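You operate a simulated robot arm through the tools that you are given. There is no shell and no other tool.

The job below is to be done with a simulated robot arm. You get a single attempt, and the scene is never put back.

JOB
Paint the white patch on top of the clay stand umber.
Fine: two dabs from the tube of that name in saucer 59, brushed on with the blue brush; rinse it in the clear glass and put brush and tube back. Set down upright: what you pick out.

Only the result counts: the job must be done as asked and must still hold three seconds after the hand-in. Knocking over, shifting, dropping, spilling or breaking anything else fails it.

ROBOT AND FRAMES
A 7-joint arm with a three-finger gripper, fixed in place. Base frame: the origin is at the foot of the arm, x ahead of it, y to its left, z up; the work surface is at about z = 742. Units: mm, degrees, N and s.
Its first joint turns from -166.0 to 166.0 degrees. Payload 2.69 kg.
Tool frame: the origin (TCP) lies between the finger pads and is the grasp point; the fingertips stand 30 mm ahead of it; z points along the fingers, y is the line along which they close. Largest opening 128 mm; the body of the gripper starts 117 mm behind the TCP.
Orientation is told as [roll, pitch, yaw] about the base's x, y, z axes, in that order, counted from this pose: with the fingers straight down and closing along the base's y, the tool's x points along the base's -x, its y along +y and its z along -z.

CONTROLS
- The arm moves only by the tool move_arm. Its argument "increments" is a list that holds one entry, the list of rows, each a list of 7 numbers: the turn, a rotation vector about the base's x, y, z in degrees, then the shift along the base's x, y, z in cm, then the gripper command, from -1 (fully open) to 1 (shut), values between in proportion. In form: [[[wx, wy, wz, tx, ty, tz, gripper], ...]]. A call has 1 to 20 rows; each row shifts and turns the commanded pose from where the row before left it. A row lasts 0.2 s, in which the tool goes at most 50 mm and 8.6 degrees; a call with a longer step from one row to the next is refused whole, and so is a gripper value outside its range. A pose out of reach is approached as far as the arm can. The call stops where the force on the tool passes 40 N (or 10 N more than at its start, if that is more) or the arm is blocked; 0.2 s more then pass. Each finger halts on what it meets, pressing with about 34 N; the grip force reading is that of the motor and also rises with nothing between the fingers. The clock runs only during rows and for 0.2 s after the last one: add rows that do not move to give the fingers time. The reply holds the time, the measured pose of the TCP, the force on the tool along the base axes, the opening and the grip force, in the units named above and with some noise, with the torque about the TCP (base axes, N m) and any sound that the robot's microphone picked up, and new pictures: "views" is both (left out), scene, wrist or none.
- Cameras (640 x 400 px; columns grow to the right, rows downward): "scene" is fixed at [401.3, -502.2, 1539.5]; the picture's right is [0.74, -0.67, 0.00], its down [-0.41, -0.45, -0.79] and it looks along [0.53, 0.59, -0.61] (base axes); focal length 275 px, centre (320, 200). "wrist" rides on the gripper at [58, 54, -131] in the tool frame; the picture's right is [-0.68, 0.74, 0.00], its down [-0.62, -0.57, -0.55] and it looks along [-0.40, -0.37, 0.84] (tool axes); focal length 234 px, centre (320, 200). There is no depth. A picture from a camera that has moved, and an enlarged one, comes with that camera's place and axes in the base frame and with its lens.
- slide_trunk(by): slides the trunk up (or, below 0, down) by that many mm; the arm rides with it, the base frame stays. It gives what a move gives, with no picture.
- close_up(camera, box): a new picture of the part [left, top, right, bottom] of that camera's present view, enlarged. It takes no simulated time.
- job_done(): hands the job in; it is judged then, once.

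Places have to be worked out from the pictures, the camera data and where the tool is seen. Open the gripper and draw the arm clear of the work before you hand the job in, unless the task says otherwise.

The tools are called after "Request:" as name(argument=value, ...) on one line, values as JSON. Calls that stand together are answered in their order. move_arm: Moves the arm, as the interface text tells. Its arguments: {"type":"object","properties":{"increments":{"type":"array","items":{"type":"array","items":{"type":"array","items":{"type":"number"}}}},"views":{"type":"string","enum":["both","scene","wrist","none"]}},"required":["increments"]} The other tools are called the same way: slide_trunk (by) slides the trunk up or down; close_up (camera, box) takes an enlarged picture of a part of a camera's view; job_done () hands the job in.

At the start:

```text
t: 0.0
eef_pos: [738.7, -9.0, 1335.5]
orientation: [0.1, -0.1, 0.0]
contact_force: [0.0, 0.1, -0.1]
moment: [0.02, 0.0, -0.02]
opening: 127.7
grasp_force: 0.0
trunk travel left (down, up): [-275.0, 75.0]
```

scene: 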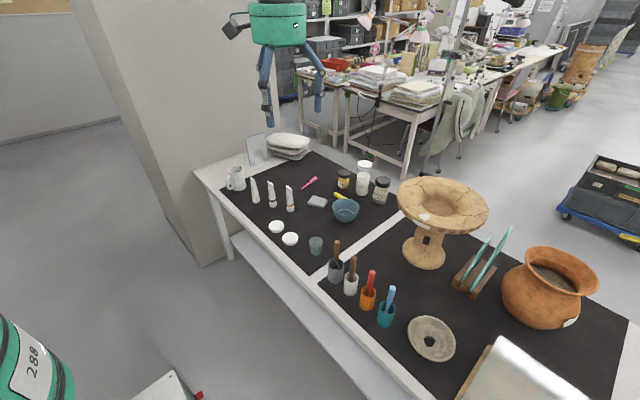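
wrist: 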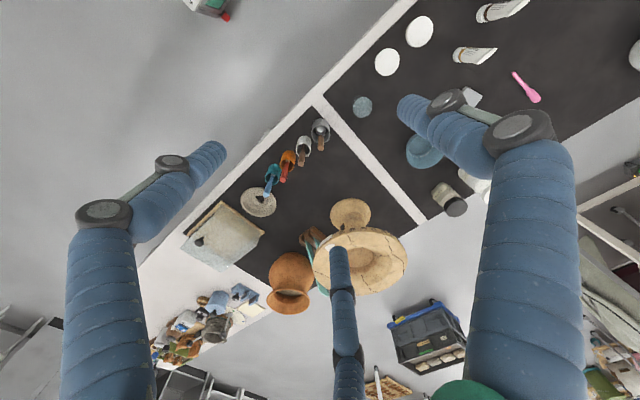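

The scene shows tubes, saucers, brushes in pots, a clay stand and a glass on the table. I take close-ups to read labels and find the details before moving.

Request:
close_up(camera="scene", box=[220, 150, 320, 212])

Request:
close_up(camera="scene", box=[260, 200, 360, 262])

Request:
close_up(camera="scene", box=[310, 230, 420, 330])

Request:
close_up(camera="scene", box=[380, 165, 500, 280])

Request:
close_up(camera="scene", box=[300, 150, 400, 230])

Request:
close_up(camera="wrist", box=[340, 0, 560, 130])

```text
6.40 times, centred on (270, 181) of scene
camera zoom: at [401.3, -502.2, 1539.5], right [0.74, -0.67, 0.0], down [-0.41, -0.45, -0.79], along [0.53, 0.59, -0.61], focal length 1760 px, centre (640, 322)
```

zoom: 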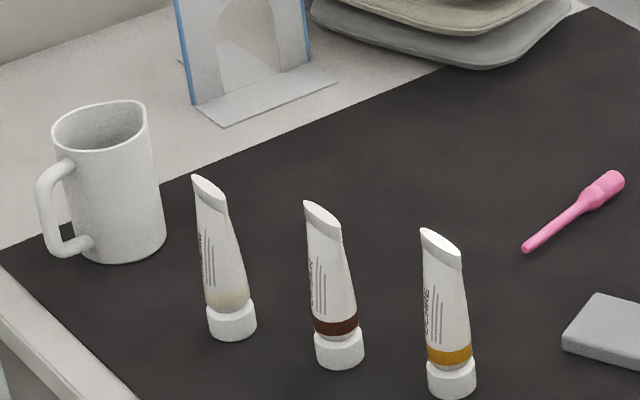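

```text
6.40 times, centred on (310, 231) of scene
camera zoom: at [401.3, -502.2, 1539.5], right [0.74, -0.67, 0.0], down [-0.41, -0.45, -0.79], along [0.53, 0.59, -0.61], focal length 1760 px, centre (384, 2)
```

zoom: 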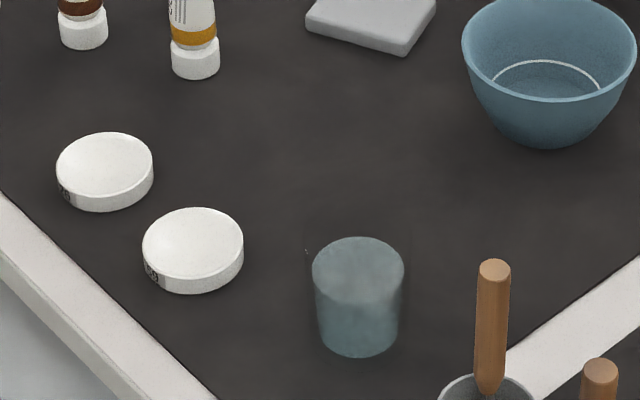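

```text
4.00 times, centred on (365, 280) of scene
camera zoom: at [401.3, -502.2, 1539.5], right [0.74, -0.67, 0.0], down [-0.41, -0.45, -0.79], along [0.53, 0.59, -0.61], focal length 1100 px, centre (140, -120)
```

zoom: 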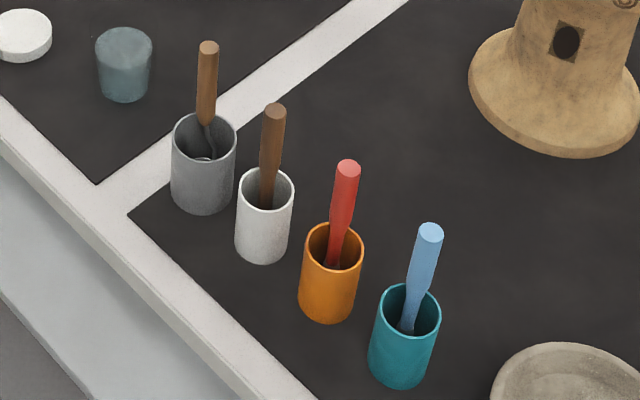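

```text
3.48 times, centred on (440, 222) of scene
camera zoom: at [401.3, -502.2, 1539.5], right [0.74, -0.67, 0.0], down [-0.41, -0.45, -0.79], along [0.53, 0.59, -0.61], focal length 957 px, centre (-97, 122)
```

zoom: 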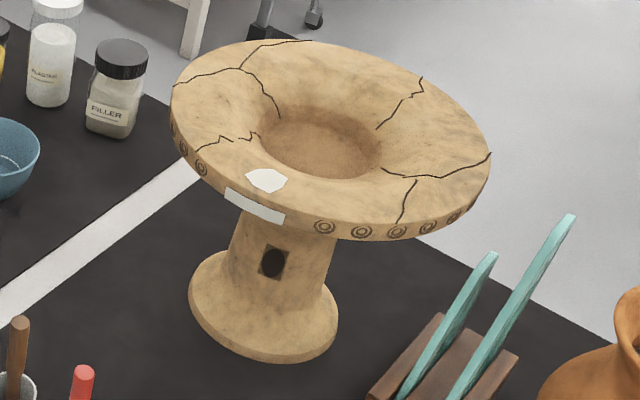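

```text
5.00 times, centred on (350, 190) of scene
camera zoom: at [401.3, -502.2, 1539.5], right [0.74, -0.67, 0.0], down [-0.41, -0.45, -0.79], along [0.53, 0.59, -0.61], focal length 1375 px, centre (170, 250)
```

zoom: 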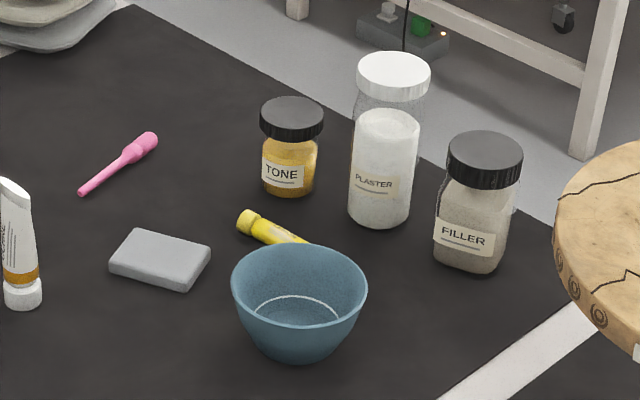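

```text
2.91 times, centred on (450, 65) of wrist
camera zoom: at [680.7, 45.4, 1466.4], right [0.68, 0.74, 0.0], down [0.62, -0.57, 0.55], along [0.4, -0.37, -0.84], focal length 681 px, centre (-58, 593)
```

zoom: 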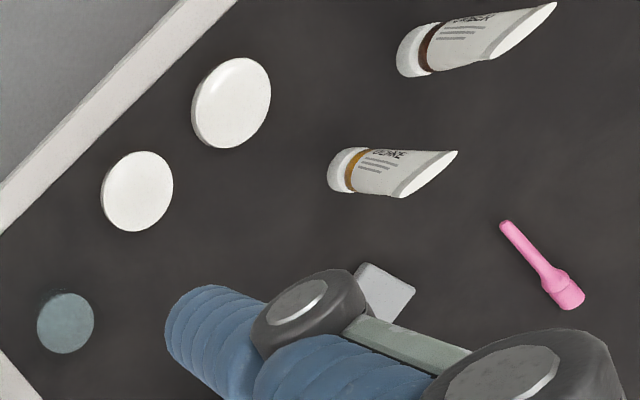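

Next I zoom further on the saucer numbers, tube labels and the glass to identify them.

Request:
close_up(camera="scene", box=[266, 218, 302, 248])

Request:
close_up(camera="scene", box=[245, 172, 300, 216])

Request:
close_up(camera="scene", box=[300, 230, 330, 260])

Request:
close_up(camera="scene", box=[400, 205, 440, 235])

Request:
close_up(camera="wrist", box=[300, 190, 420, 310])

Request:
close_up(camera="wrist", box=[440, 0, 540, 80])

```text
13.33 times, centred on (284, 233) of scene
camera zoom: at [401.3, -502.2, 1539.5], right [0.74, -0.67, 0.0], down [-0.41, -0.45, -0.79], along [0.53, 0.59, -0.61], focal length 3667 px, centre (800, -240)
```

zoom: 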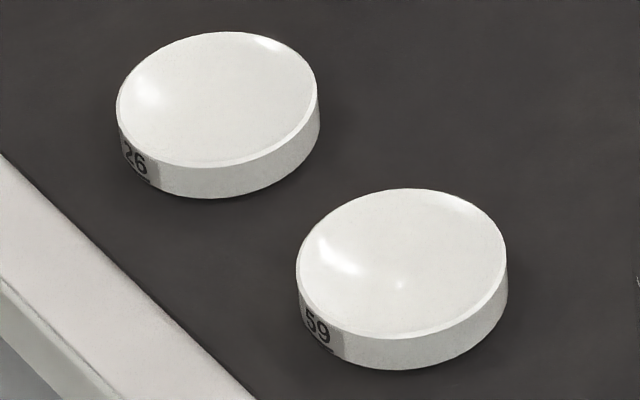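

```text
9.09 times, centred on (272, 194) of scene
camera zoom: at [401.3, -502.2, 1539.5], right [0.74, -0.67, 0.0], down [-0.41, -0.45, -0.79], along [0.53, 0.59, -0.61], focal length 2500 px, centre (752, 254)
```

zoom: 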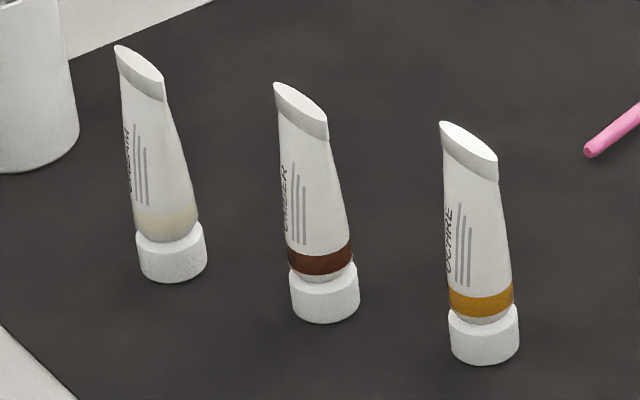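

```text
13.33 times, centred on (315, 245) of scene
camera zoom: at [401.3, -502.2, 1539.5], right [0.74, -0.67, 0.0], down [-0.41, -0.45, -0.79], along [0.53, 0.59, -0.61], focal length 3667 px, centre (387, -400)
```

zoom: 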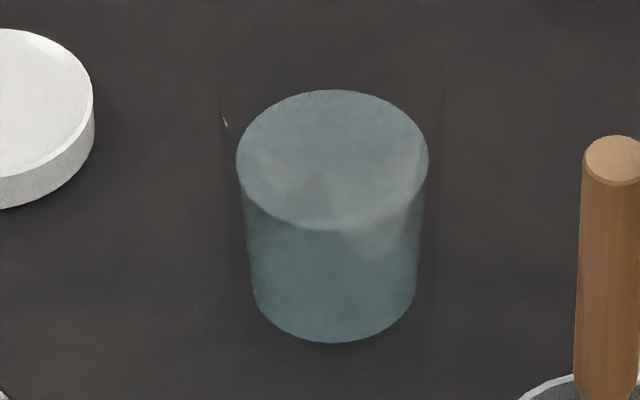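

```text
13.33 times, centred on (420, 220) of scene
camera zoom: at [401.3, -502.2, 1539.5], right [0.74, -0.67, 0.0], down [-0.41, -0.45, -0.79], along [0.53, 0.59, -0.61], focal length 3667 px, centre (-1013, -67)
```

zoom: 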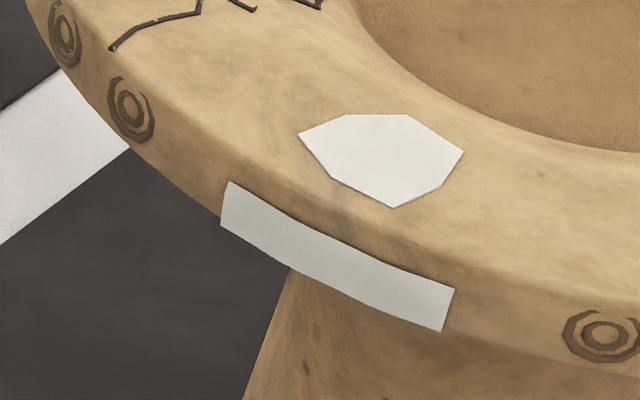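

```text
3.33 times, centred on (360, 250) of wrist
camera zoom: at [680.7, 45.4, 1466.4], right [0.68, 0.74, 0.0], down [0.62, -0.57, 0.55], along [0.4, -0.37, -0.84], focal length 781 px, centre (187, 33)
```

zoom: 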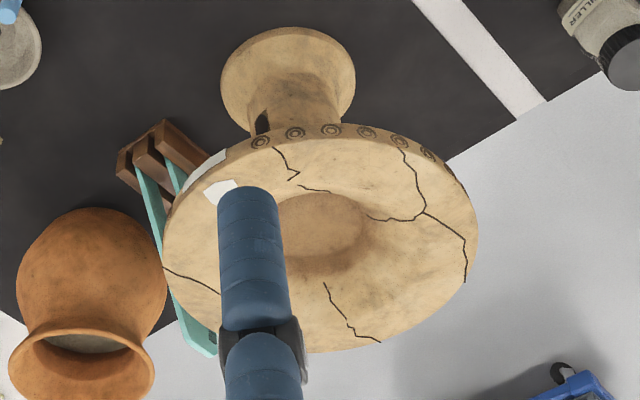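

```text
5.00 times, centred on (490, 40) of wrist
camera zoom: at [680.7, 45.4, 1466.4], right [0.68, 0.74, 0.0], down [0.62, -0.57, 0.55], along [0.4, -0.37, -0.84], focal length 1171 px, centre (-530, 1000)
```

zoom: 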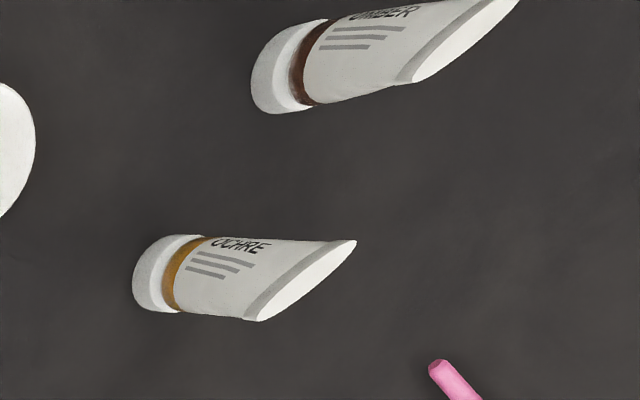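

Umber is the middle tube (about x 904, y 378), saucer 59 is the one nearer the glass (about 832, 152), the blue brush is in the teal pot (about 838, -308), and the top patch sits around (1046, -252, 993). I move the open gripper over towards the tubes for a nearer look.

Request:
move_arm(increments=[[[0, 0, 0, 0.61, 3.09, -2.85, -1], [0, 0, 0, 0.61, 3.09, -2.85, -1], [0, 0, 0, 0.61, 3.09, -2.85, -1], [0, 0, 0, 0.61, 3.09, -2.85, -1], [0, 0, 0, 0.61, 3.09, -2.85, -1], [0, 0, 0, 0.61, 3.09, -2.85, -1], [0, 0, 0, 0.61, 3.09, -2.85, -1], [0, 0, 0, 0.61, 3.09, -2.85, -1], [0, 0, 0, 0.61, 3.09, -2.85, -1], [0, 0, 0, 0.61, 3.09, -2.85, -1]]])

```text
t: 2.2
eef_pos: [798.9, 298.7, 1050.3]
orientation: [0.0, 0.0, 0.0]
contact_force: [-0.4, 0.6, 0.3]
moment: [-0.03, 0.02, 0.01]
opening: 127.8
grasp_force: 0.0
trunk travel left (down, up): [-275.0, 75.0]
camera wrist: at [740.8, 353.4, 1181.3], right [0.68, 0.74, 0.0], down [0.62, -0.57, 0.55], along [0.4, -0.37, -0.84], focal length 234 px, centre (320, 200)
```

scene: 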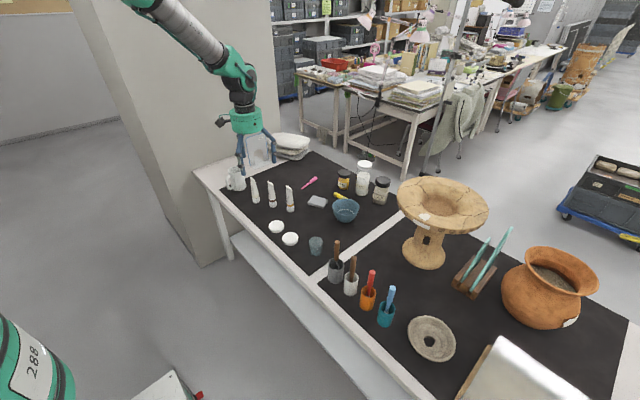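
wrist: 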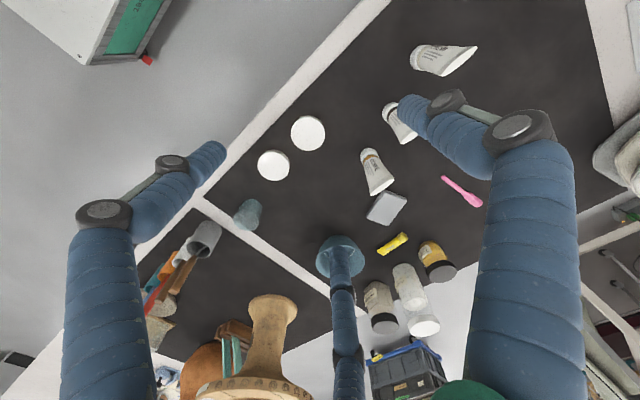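

The hand looks unusual in the wrist picture, so I zoom in on it from the scene camera, and on the tubes from the wrist.

Request:
close_up(camera="scene", box=[205, 70, 305, 190])

Request:
close_up(camera="wrist", box=[340, 20, 500, 130])

Request:
close_up(camera="wrist", box=[340, 130, 460, 230])

Request:
close_up(camera="wrist", box=[220, 90, 340, 240])

```text
3.33 times, centred on (255, 130) of scene
camera zoom: at [401.3, -502.2, 1539.5], right [0.74, -0.67, 0.0], down [-0.41, -0.45, -0.79], along [0.53, 0.59, -0.61], focal length 917 px, centre (537, 433)
```

zoom: 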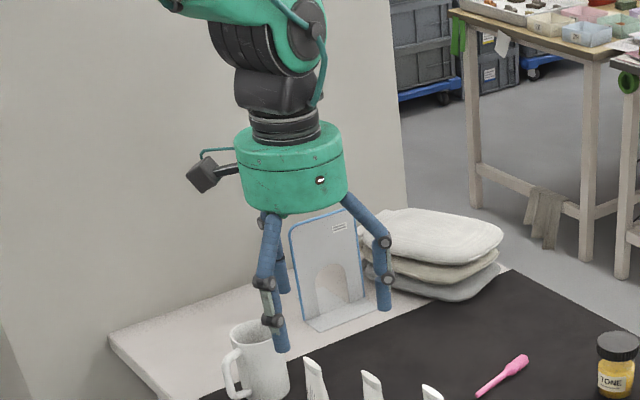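

```text
3.64 times, centred on (420, 75) of wrist
camera zoom: at [740.8, 353.4, 1181.3], right [0.68, 0.74, 0.0], down [0.62, -0.57, 0.55], along [0.4, -0.37, -0.84], focal length 852 px, centre (-44, 654)
```

zoom: 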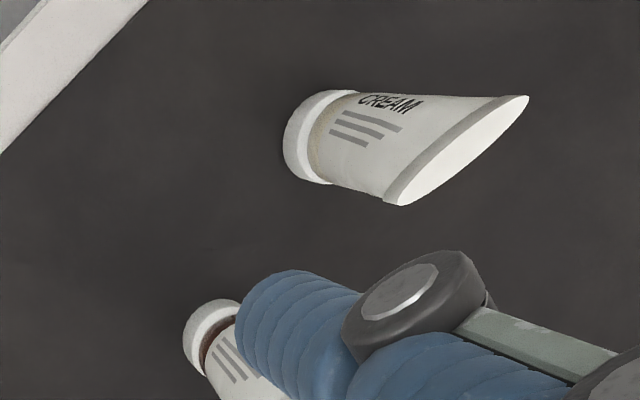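

```text
4.00 times, centred on (400, 180) of wrist
camera zoom: at [740.8, 353.4, 1181.3], right [0.68, 0.74, 0.0], down [0.62, -0.57, 0.55], along [0.4, -0.37, -0.84], focal length 937 px, centre (0, 280)
```

zoom: 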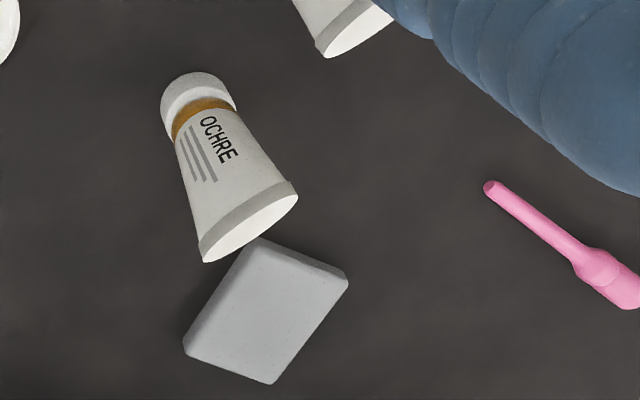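

```text
2.67 times, centred on (280, 165) of wrist
camera zoom: at [740.8, 353.4, 1181.3], right [0.68, 0.74, 0.0], down [0.62, -0.57, 0.55], along [0.4, -0.37, -0.84], focal length 624 px, centre (427, 293)
```

zoom: 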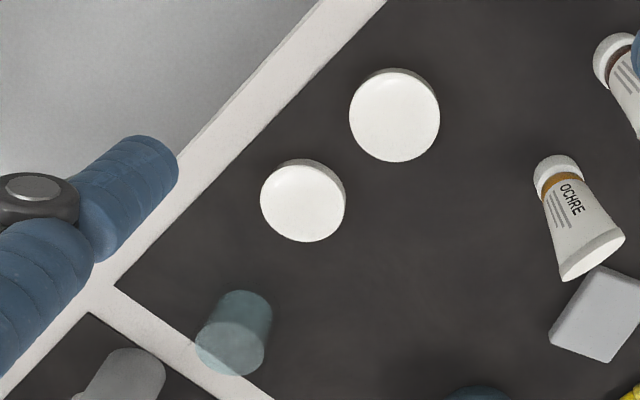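

The hand is drawn with claws rather than plain fingers, so I close it in free air to see how it actually moves.

Request:
move_arm(increments=[[[0, 0, 0, 0, 0, 0, 0.5], [0, 0, 0, 0, 0, 0, 0.5], [0, 0, 0, 0, 0, 0, 0.5], [0, 0, 0, 0, 0, 0, 0.5]]])

Request:
close_up(camera="scene", box=[205, 70, 305, 190])

```text
t: 3.2
eef_pos: [798.9, 298.4, 1050.4]
orientation: [0.0, 0.0, 0.0]
contact_force: [-0.2, -1.3, 0.4]
moment: [0.01, -0.01, 0.03]
opening: 32.0
grasp_force: 0.1
trunk travel left (down, up): [-275.0, 75.0]
camera wrist: at [740.2, 352.8, 1181.6], right [0.68, 0.74, 0.0], down [0.62, -0.57, 0.55], along [0.4, -0.37, -0.84], focal length 234 px, centre (320, 200)
```

scene: 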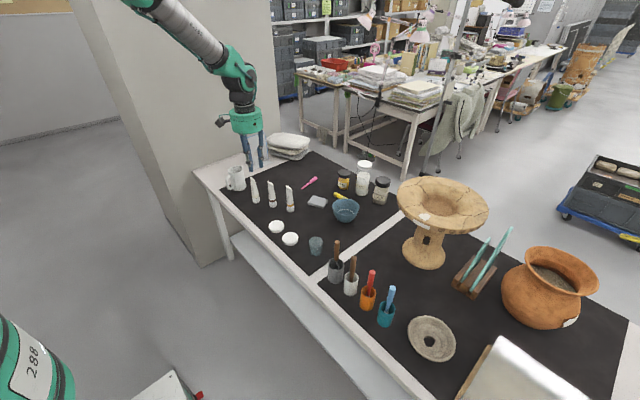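
wrist: 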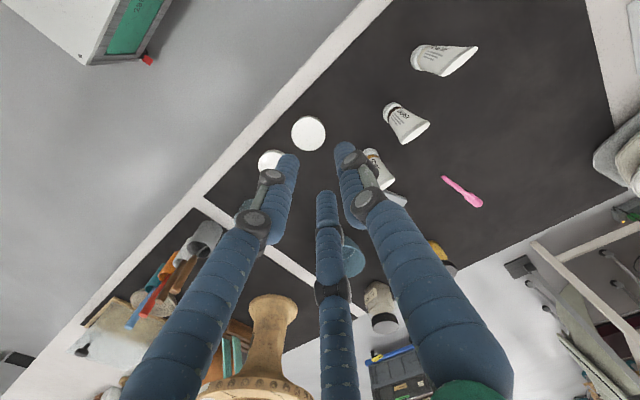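

```text
3.33 times, centred on (255, 130) of scene
camera zoom: at [401.3, -502.2, 1539.5], right [0.74, -0.67, 0.0], down [-0.41, -0.45, -0.79], along [0.53, 0.59, -0.61], focal length 917 px, centre (537, 433)
```

zoom: 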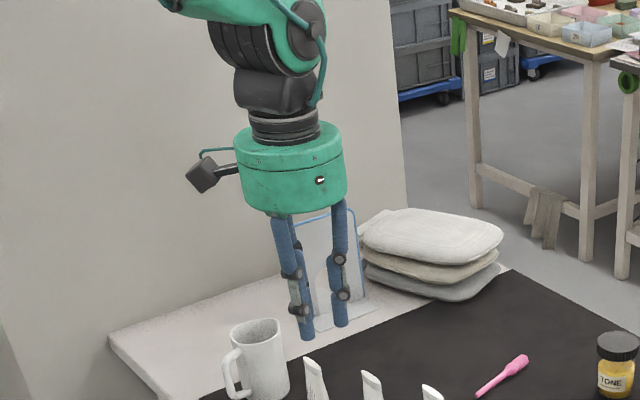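

The claws close radially about the TCP, so the opening behaves as described. Now I measure the umber tube accurately with close-ups from here.

Request:
close_up(camera="wrist", box=[370, 90, 450, 150])

Request:
close_up(camera="wrist", box=[250, 100, 340, 180])

Request:
close_up(camera="scene", box=[260, 175, 285, 210])

Request:
close_up(camera="wrist", box=[70, 200, 240, 350])

```text
6.67 times, centred on (410, 120) of wrist
camera zoom: at [740.2, 352.8, 1181.6], right [0.68, 0.74, 0.0], down [0.62, -0.57, 0.55], along [0.4, -0.37, -0.84], focal length 1561 px, centre (-280, 733)
```

zoom: 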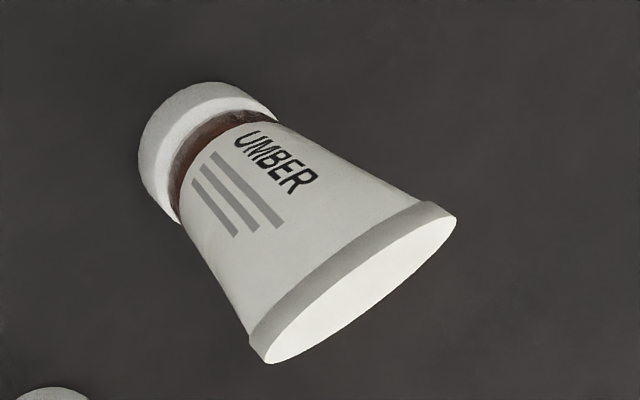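

```text
5.00 times, centred on (295, 140) of wrist
camera zoom: at [740.2, 352.8, 1181.6], right [0.68, 0.74, 0.0], down [0.62, -0.57, 0.55], along [0.4, -0.37, -0.84], focal length 1171 px, centre (445, 500)
```

zoom: 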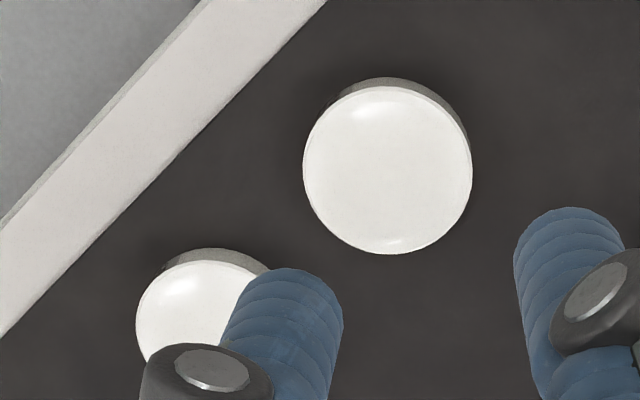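

```text
11.43 times, centred on (272, 192) of scene
camera zoom: at [401.3, -502.2, 1539.5], right [0.74, -0.67, 0.0], down [-0.41, -0.45, -0.79], along [0.53, 0.59, -0.61], focal length 3143 px, centre (863, 286)
```

zoom: 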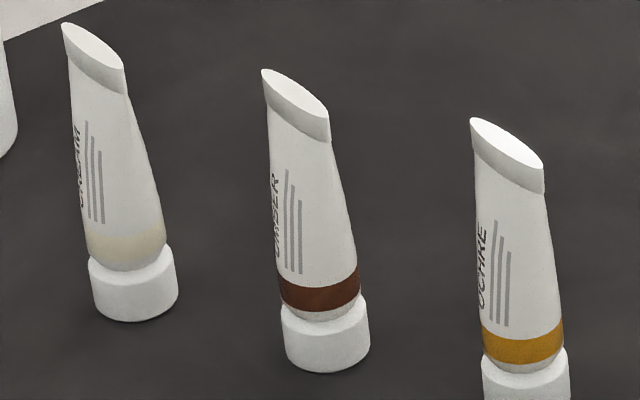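

```text
2.67 times, centred on (155, 275) of wrist
camera zoom: at [740.2, 352.8, 1181.6], right [0.68, 0.74, 0.0], down [0.62, -0.57, 0.55], along [0.4, -0.37, -0.84], focal length 624 px, centre (760, 0)
```

zoom: 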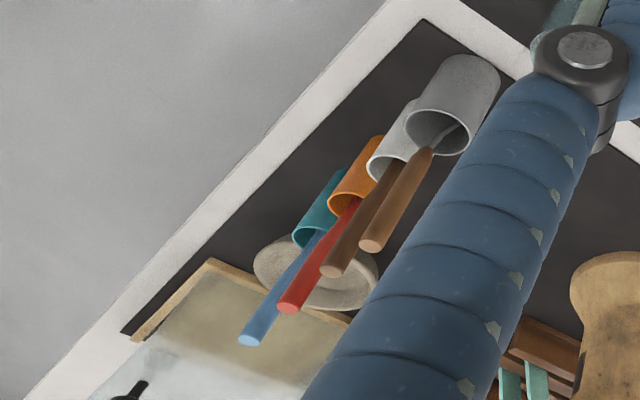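

Two-camera fixes put the umber tube near (903, 382) with its tail top around z 865. I move above it with a part-open hand and look again.

Request:
move_arm(increments=[[[0, 0, 0, 2.6, 2.1, -2.0, -0.1], [0, 0, 0, 2.6, 2.1, -2.0, -0.1], [0, 0, 0, 2.6, 2.1, -2.0, -0.1], [0, 0, 0, 2.6, 2.1, -2.0, -0.1], [0, 0, 0, 0, 0, 0, -0.1]]])

Request:
close_up(camera="wrist", box=[220, 80, 420, 240])

Request:
close_up(camera="scene", box=[220, 120, 320, 220])

```text
t: 4.4
eef_pos: [904.2, 384.3, 969.9]
orientation: [0.1, 0.0, 0.0]
contact_force: [1.1, 0.3, -0.6]
moment: [-0.03, 0.04, 0.0]
opening: 70.2
grasp_force: 0.0
trunk travel left (down, up): [-275.0, 75.0]
camera wrist: at [846.3, 439.1, 1101.4], right [0.68, 0.74, 0.0], down [0.62, -0.57, 0.55], along [0.4, -0.37, -0.84], focal length 234 px, centre (320, 200)
```

scene: 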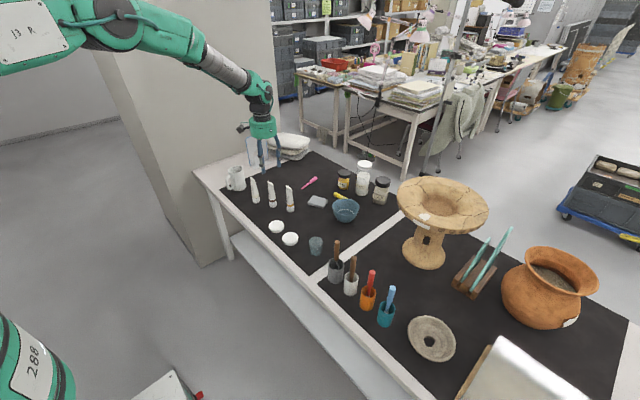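
wrist: 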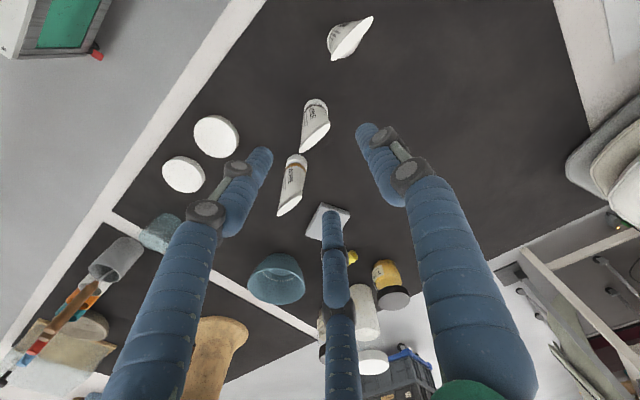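

```text
2.50 times, centred on (320, 160) of wrist
camera zoom: at [846.3, 439.1, 1101.4], right [0.68, 0.74, 0.0], down [0.62, -0.57, 0.55], along [0.4, -0.37, -0.84], focal length 585 px, centre (320, 300)
```

zoom: 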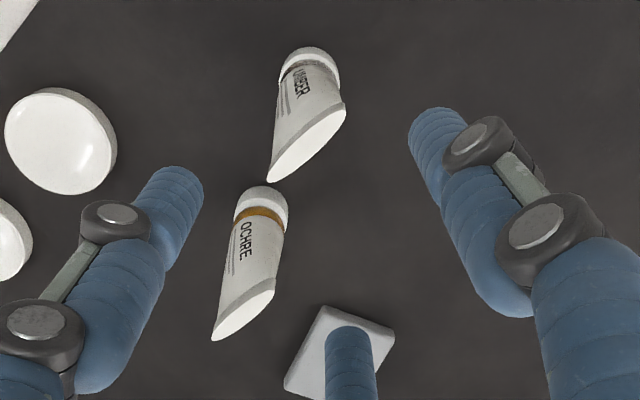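

```text
4.00 times, centred on (270, 170) of scene
camera zoom: at [401.3, -502.2, 1539.5], right [0.74, -0.67, 0.0], down [-0.41, -0.45, -0.79], along [0.53, 0.59, -0.61], focal length 1100 px, centre (520, 320)
```

zoom: 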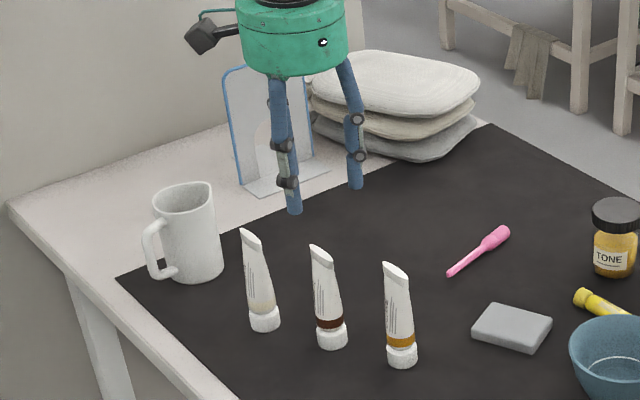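

The umber tube reads at about (900, 383), almost straight under the TCP. I lower over it with 70 mm opening to z about 812.

Request:
move_arm(increments=[[[0, 0, 0, -0.4, -0.2, -3.5, -0.1], [0, 0, 0, 0, 0, -3.5, -0.1], [0, 0, 0, 0, 0, -3.0, -0.1], [0, 0, 0, 0, 0, -3.0, -0.1], [0, 0, 0, 0, 0, -2.8, -0.1], [0, 0, 0, 0, 0, 0, -0.1]]])

Request:
close_up(camera="wrist", box=[220, 80, 420, 240])

Request:
close_up(camera="scene", box=[240, 150, 310, 220])

```text
t: 5.8
eef_pos: [900.4, 381.9, 813.0]
orientation: [0.0, 0.1, 0.0]
contact_force: [0.5, -0.4, 0.0]
moment: [0.01, 0.01, 0.01]
opening: 70.5
grasp_force: 0.1
trunk travel left (down, up): [-275.0, 75.0]
camera wrist: at [842.3, 437.0, 943.8], right [0.68, 0.74, 0.0], down [0.62, -0.57, 0.55], along [0.4, -0.37, -0.84], focal length 234 px, centre (320, 200)
```

scene: 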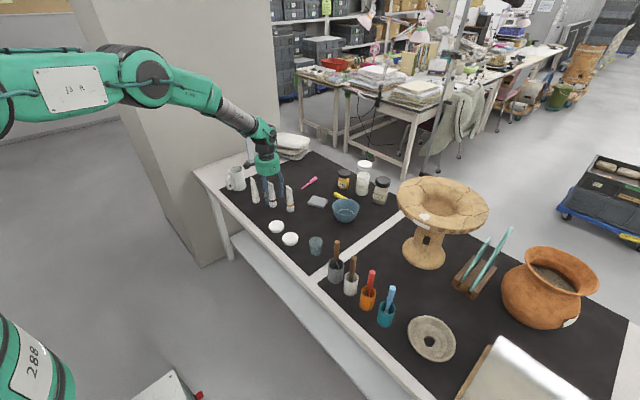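
wrist: 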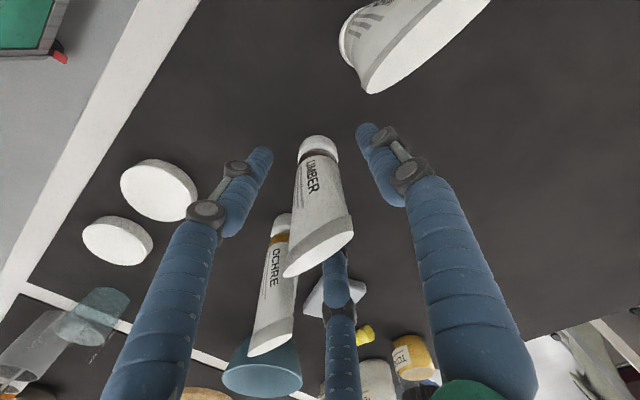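

```text
2.50 times, centred on (320, 160) of wrist
camera zoom: at [842.3, 437.0, 943.8], right [0.68, 0.74, 0.0], down [0.62, -0.57, 0.55], along [0.4, -0.37, -0.84], focal length 585 px, centre (320, 300)
```

zoom: 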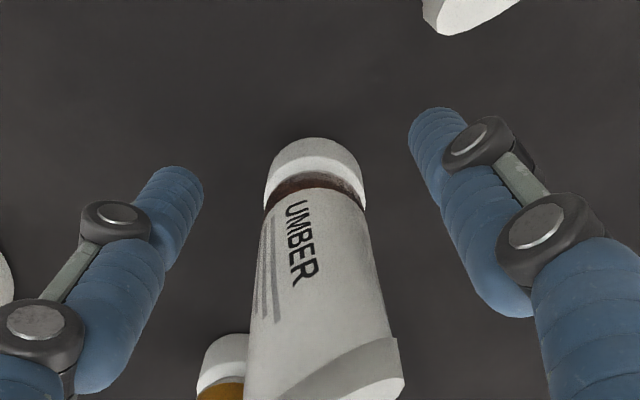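

```text
5.71 times, centred on (275, 185) of scene
camera zoom: at [401.3, -502.2, 1539.5], right [0.74, -0.67, 0.0], down [-0.41, -0.45, -0.79], along [0.53, 0.59, -0.61], focal length 1572 px, centre (577, 286)
```

zoom: 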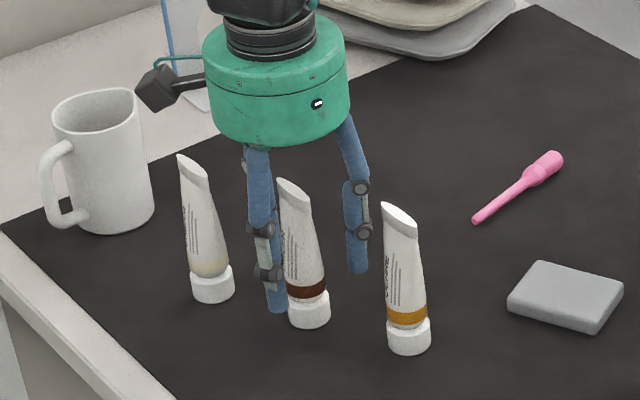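

The tube is centred between the claws. I close gently in steps to find first contact without squeezing hard.

Request:
move_arm(increments=[[[0, 0, 0, 0, 0, 0, 0.3], [0, 0, 0, 0, 0, 0, 0.38], [0, 0, 0, 0, 0, 0, 0.42], [0, 0, 0, 0, 0, 0, 0.42]]], views="wrist")

```text
t: 6.8
eef_pos: [900.1, 381.1, 811.8]
orientation: [0.0, 0.0, 0.1]
contact_force: [-0.1, 0.0, 0.1]
moment: [-0.03, -0.03, 0.01]
opening: 37.1
grasp_force: 0.0
trunk travel left (down, up): [-275.0, 75.0]
camera wrist: at [842.0, 436.8, 943.9], right [0.68, 0.74, 0.0], down [0.62, -0.57, 0.55], along [0.4, -0.37, -0.84], focal length 234 px, centre (320, 200)
```

wrist: 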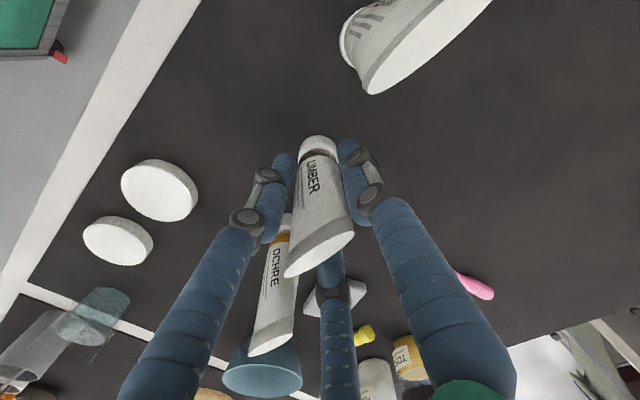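

Opening is 37 mm with no contact yet; I close a bit further in small steps.

Request:
move_arm(increments=[[[0, 0, 0, 0, 0, 0, 0.45], [0, 0, 0, 0, 0, 0, 0.47], [0, 0, 0, 0, 0, 0, 0.47]]], views="none")

```text
t: 7.6
eef_pos: [899.7, 382.1, 812.7]
orientation: [0.0, 0.0, 0.0]
contact_force: [-0.8, -0.3, -0.3]
moment: [-0.01, 0.01, 0.01]
opening: 34.1
grasp_force: 0.2
trunk travel left (down, up): [-275.0, 75.0]
```

Request:
move_arm(increments=[[[0, 0, 0, 0, 0, 0, 0.49], [0, 0, 0, 0, 0, 0, 0.5], [0, 0, 0, 0, 0, 0, 0.5]]], views="wrist")

```text
t: 8.4
eef_pos: [900.5, 381.7, 813.1]
orientation: [0.0, -0.1, -0.1]
contact_force: [-0.1, -0.9, -0.1]
moment: [-0.03, -0.01, 0.02]
opening: 31.7
grasp_force: 0.4
trunk travel left (down, up): [-275.0, 75.0]
camera wrist: at [842.0, 436.9, 943.9], right [0.68, 0.74, 0.0], down [0.62, -0.57, 0.55], along [0.4, -0.37, -0.84], focal length 234 px, centre (320, 200)
```

wrist: 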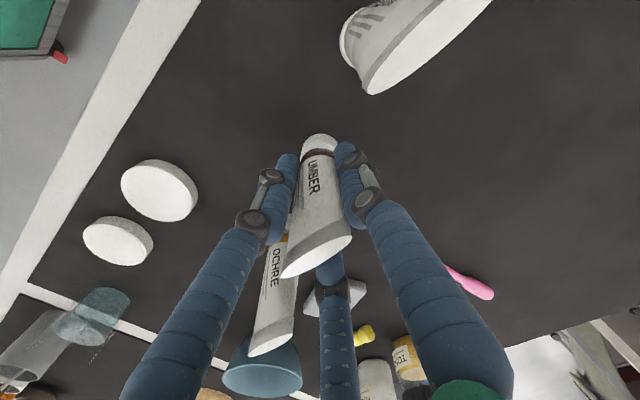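

Contact seems to be starting at about 32 mm (the tube shifted by a hair). I continue closing in small steps.

Request:
move_arm(increments=[[[0, 0, 0, 0, 0, 0, 0.52], [0, 0, 0, 0, 0, 0, 0.53], [0, 0, 0, 0, 0, 0, 0.53]]], views="none")

```text
t: 9.2
eef_pos: [899.2, 382.4, 812.7]
orientation: [-0.1, 0.0, 0.1]
contact_force: [0.1, 0.7, -0.1]
moment: [-0.03, -0.01, -0.02]
opening: 31.4
grasp_force: 1.0
trunk travel left (down, up): [-275.0, 75.0]
```

Stalled at 31.4 mm with 1 N, so the tube is touched on both sides. I raise the grip gradually to hold it firmly but short of a full squeeze.

Request:
move_arm(increments=[[[0, 0, 0, 0, 0, 0, 0.56], [0, 0, 0, 0, 0, 0, 0.6], [0, 0, 0, 0, 0, 0, 0.6]]], views="none")

```text
t: 10.0
eef_pos: [901.1, 381.4, 813.0]
orientation: [0.0, 0.0, -0.1]
contact_force: [-0.2, -0.6, 0.6]
moment: [-0.08, 0.02, -0.01]
opening: 30.6
grasp_force: 34.0
trunk travel left (down, up): [-275.0, 75.0]
```

Grip is now 34 N with no sound. I ease it slightly to see what a moderate hold gives, and lift a little.

Request:
move_arm(increments=[[[0, 0, 0, 0, 0, 0, 0.555], [0, 0, 0, 0, 0, 0, 0.555]]], views="wrist")

Request:
close_up(camera="scene", box=[240, 150, 310, 220])

```text
t: 10.6
eef_pos: [899.0, 381.1, 813.1]
orientation: [0.1, 0.0, -0.1]
contact_force: [0.0, 0.2, 0.4]
moment: [-0.03, 0.0, -0.01]
opening: 30.3
grasp_force: 33.6
trunk travel left (down, up): [-275.0, 75.0]
camera wrist: at [842.0, 436.8, 944.0], right [0.68, 0.74, 0.0], down [0.62, -0.57, 0.55], along [0.4, -0.37, -0.84], focal length 234 px, centre (320, 200)
```

wrist: 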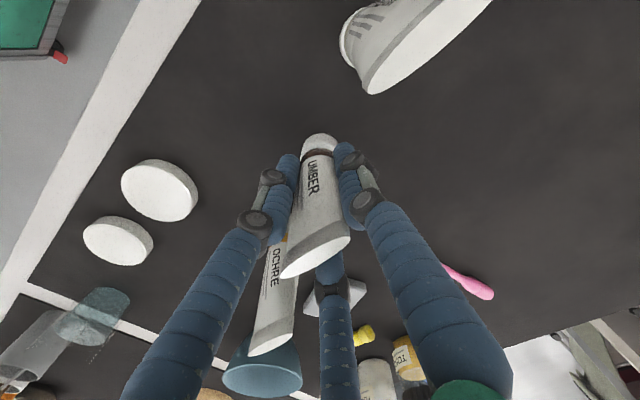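

```text
5.71 times, centred on (275, 185) of scene
camera zoom: at [401.3, -502.2, 1539.5], right [0.74, -0.67, 0.0], down [-0.41, -0.45, -0.79], along [0.53, 0.59, -0.61], focal length 1572 px, centre (577, 286)
```

zoom: 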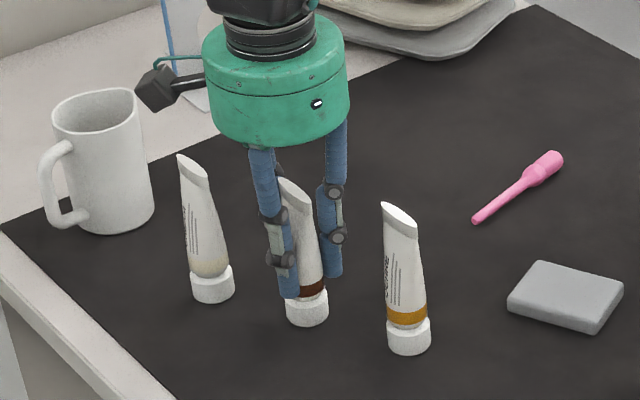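

The tube is held at about 30.4 mm. I lift straight up, keeping the grasp point (900, 381.7, 813) in mind for putting it back.

Request:
move_arm(increments=[[[0, 0, 0, 0, 0, 0.5, 0.6], [0, 0, 0, 0, 0, 2.0, 0.6], [0, 0, 0, 0, 0, 3.0, 0.6], [0, 0, 0, 0, 0, 3.0, 0.6], [0, 0, 0, 0, 0, 1.5, 0.6], [0, 0, 0, 0, 0, 0, 0.6]]])

Request:
close_up(camera="scene", box=[230, 130, 320, 220])

Request:
close_up(camera="wrist", box=[260, 110, 380, 290])

```text
t: 12.0
eef_pos: [900.1, 381.8, 912.1]
orientation: [-0.1, -0.1, -0.1]
contact_force: [-0.1, -0.2, -0.7]
moment: [-0.01, 0.01, 0.0]
opening: 30.5
grasp_force: 33.5
trunk travel left (down, up): [-275.0, 75.0]
camera wrist: at [841.7, 436.0, 1043.5], right [0.68, 0.74, 0.0], down [0.62, -0.57, 0.55], along [0.4, -0.37, -0.84], focal length 234 px, centre (320, 200)
```

scene: 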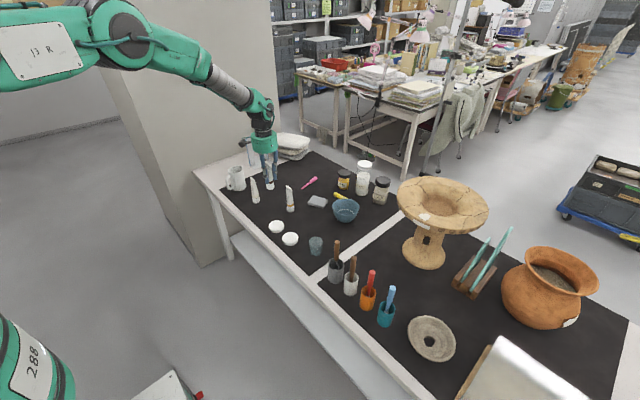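
wrist: 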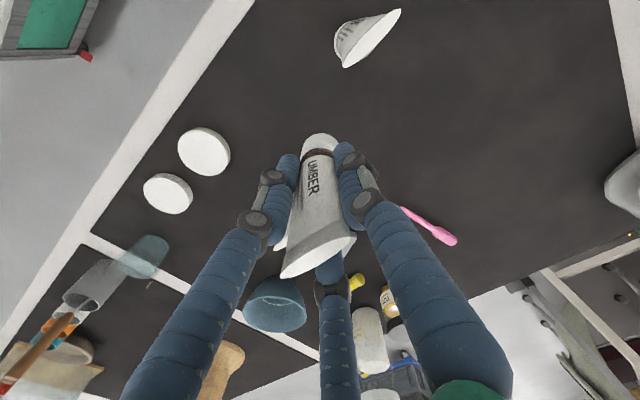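

```text
4.44 times, centred on (275, 175) of scene
camera zoom: at [401.3, -502.2, 1539.5], right [0.74, -0.67, 0.0], down [-0.41, -0.45, -0.79], along [0.53, 0.59, -0.61], focal length 1222 px, centre (520, 311)
```

zoom: 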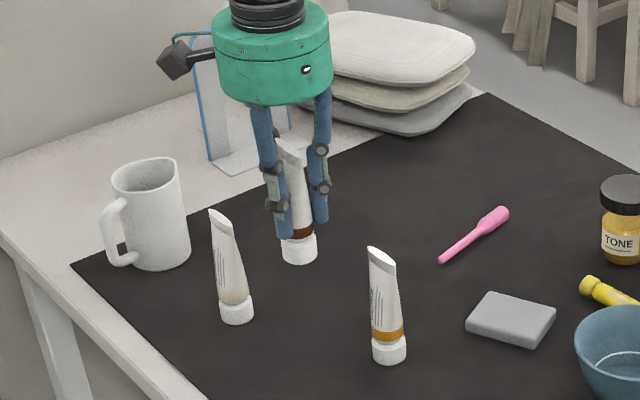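

```text
2.22 times, centred on (320, 200) of wrist
camera zoom: at [841.7, 436.0, 1043.5], right [0.68, 0.74, 0.0], down [0.62, -0.57, 0.55], along [0.4, -0.37, -0.84], focal length 520 px, centre (320, 200)
```

zoom: 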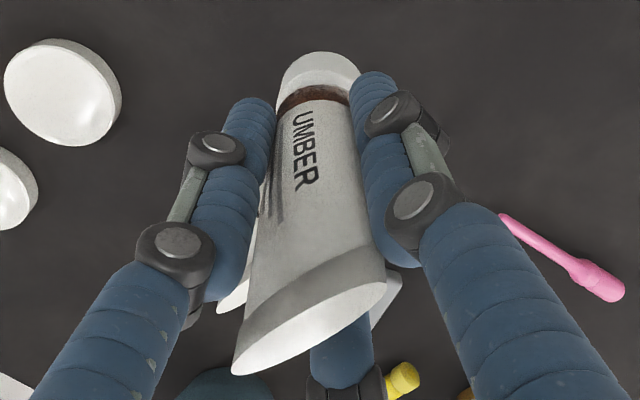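

The tube is held well and nothing was left on the table. I carry it over saucer 59 at about (824, 153.5), going a bit higher to clear the ochre tube.

Request:
move_arm(increments=[[[0, 0, 0, -0.6, 0, 3.5, 0.6], [0, 0, 0, -1.2, -3.5, 0, 0.6], [0, 0, 0, -1.2, -3.8, 0, 0.6], [0, 0, 0, -1.2, -3.9, 0, 0.6], [0, 0, 0, -1.2, -3.9, 0, 0.6], [0, 0, 0, -1.2, -3.9, 0, 0.6], [0, 0, 0, -1.0, -3.85, 0, 0.6], [0, 0, 0, 0, 0, -2.5, 0.6], [0, 0, 0, 0, 0, -2.5, 0.6], [0, 0, 0, 0, 0, 0, 0.6]]])

Request:
close_up(camera="scene", box=[250, 170, 340, 260])

Request:
close_up(camera="wrist", box=[240, 70, 400, 210])

```text
t: 14.2
eef_pos: [823.8, 153.1, 896.5]
orientation: [0.0, 0.0, 0.0]
contact_force: [0.1, 0.8, -1.4]
moment: [-0.02, 0.03, 0.0]
opening: 30.3
grasp_force: 33.9
trunk travel left (down, up): [-275.0, 75.0]
camera wrist: at [765.9, 207.7, 1027.7], right [0.68, 0.74, 0.0], down [0.62, -0.57, 0.55], along [0.4, -0.37, -0.84], focal length 234 px, centre (320, 200)
```

scene: 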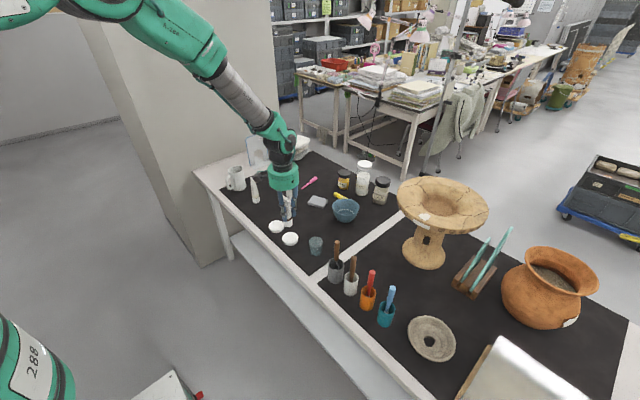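
wrist: 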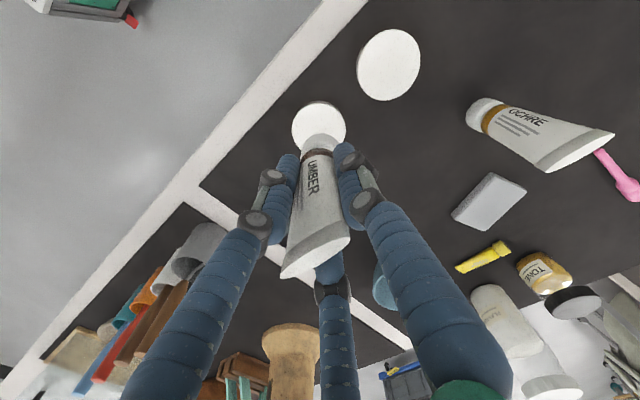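

```text
4.44 times, centred on (295, 215) of scene
camera zoom: at [401.3, -502.2, 1539.5], right [0.74, -0.67, 0.0], down [-0.41, -0.45, -0.79], along [0.53, 0.59, -0.61], focal length 1222 px, centre (431, 133)
```

zoom: 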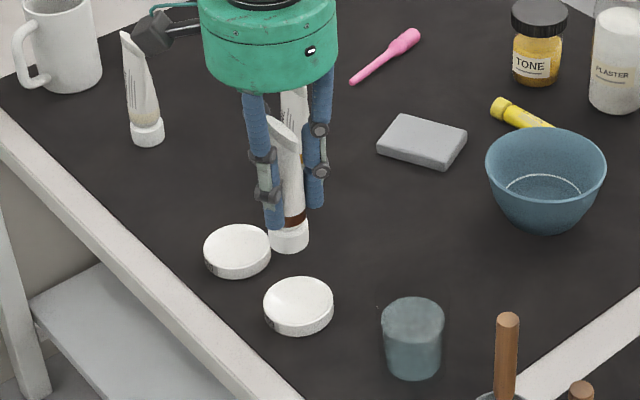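

```text
2.86 times, centred on (320, 140) of wrist
camera zoom: at [765.9, 207.7, 1027.7], right [0.68, 0.74, 0.0], down [0.62, -0.57, 0.55], along [0.4, -0.37, -0.84], focal length 669 px, centre (320, 371)
```

zoom: 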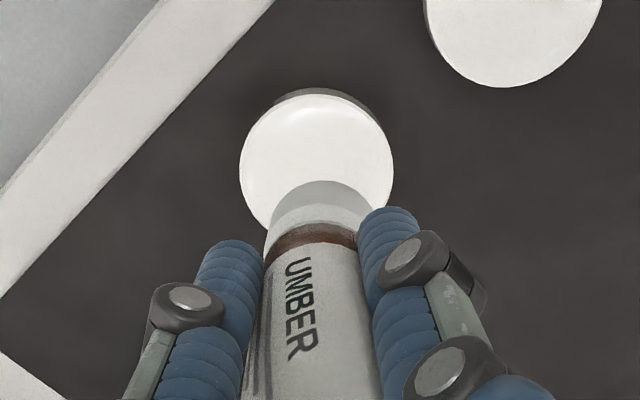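

The saucer lies exactly under the tube axis. I lower until the cap is about 10 mm above the saucer rim.

Request:
move_arm(increments=[[[0, 0, 0, 0.1, 0.0, -2.5, 0.6], [0, 0, 0, 0, 0, -2.0, 0.6], [0, 0, 0, 0, 0, -1.6, 0.6], [0, 0, 0, 0, 0, 0, 0.6]]])

Request:
close_up(camera="scene", box=[260, 190, 330, 260])

Request:
close_up(camera="wrist", box=[240, 70, 400, 210])

```text
t: 15.2
eef_pos: [825.4, 153.0, 835.8]
orientation: [0.0, 0.0, 0.1]
contact_force: [-0.4, 0.5, -1.8]
moment: [0.0, 0.01, -0.02]
opening: 30.2
grasp_force: 34.7
trunk travel left (down, up): [-275.0, 75.0]
camera wrist: at [766.9, 207.8, 966.4], right [0.68, 0.74, 0.0], down [0.62, -0.57, 0.55], along [0.4, -0.37, -0.84], focal length 234 px, centre (320, 200)
```

scene: 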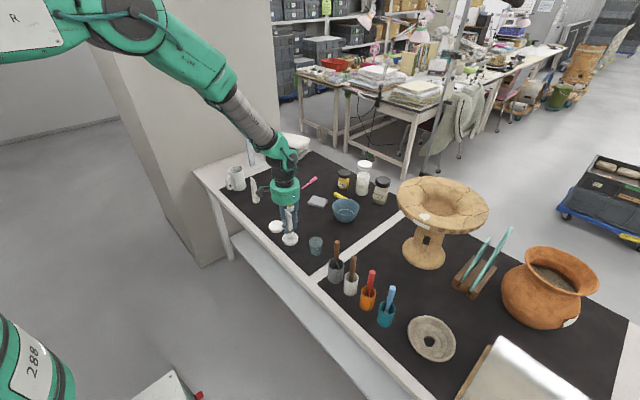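
wrist: 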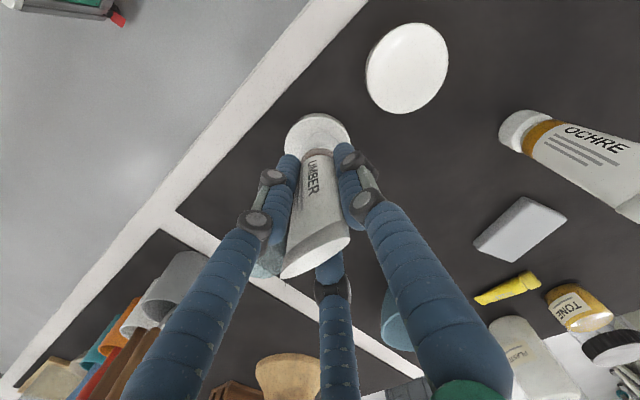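

```text
5.71 times, centred on (295, 225) of scene
camera zoom: at [401.3, -502.2, 1539.5], right [0.74, -0.67, 0.0], down [-0.41, -0.45, -0.79], along [0.53, 0.59, -0.61], focal length 1572 px, centre (463, 57)
```

zoom: 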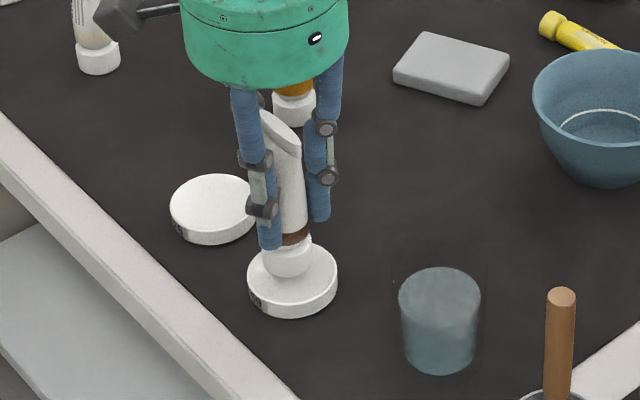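

```text
2.86 times, centred on (320, 140) of wrist
camera zoom: at [766.9, 207.8, 966.4], right [0.68, 0.74, 0.0], down [0.62, -0.57, 0.55], along [0.4, -0.37, -0.84], focal length 669 px, centre (320, 371)
```

zoom: 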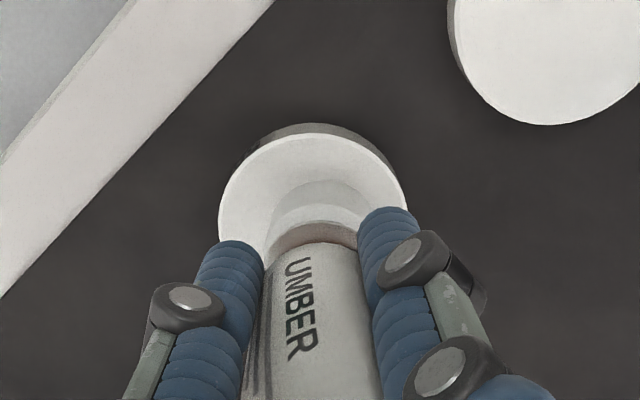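

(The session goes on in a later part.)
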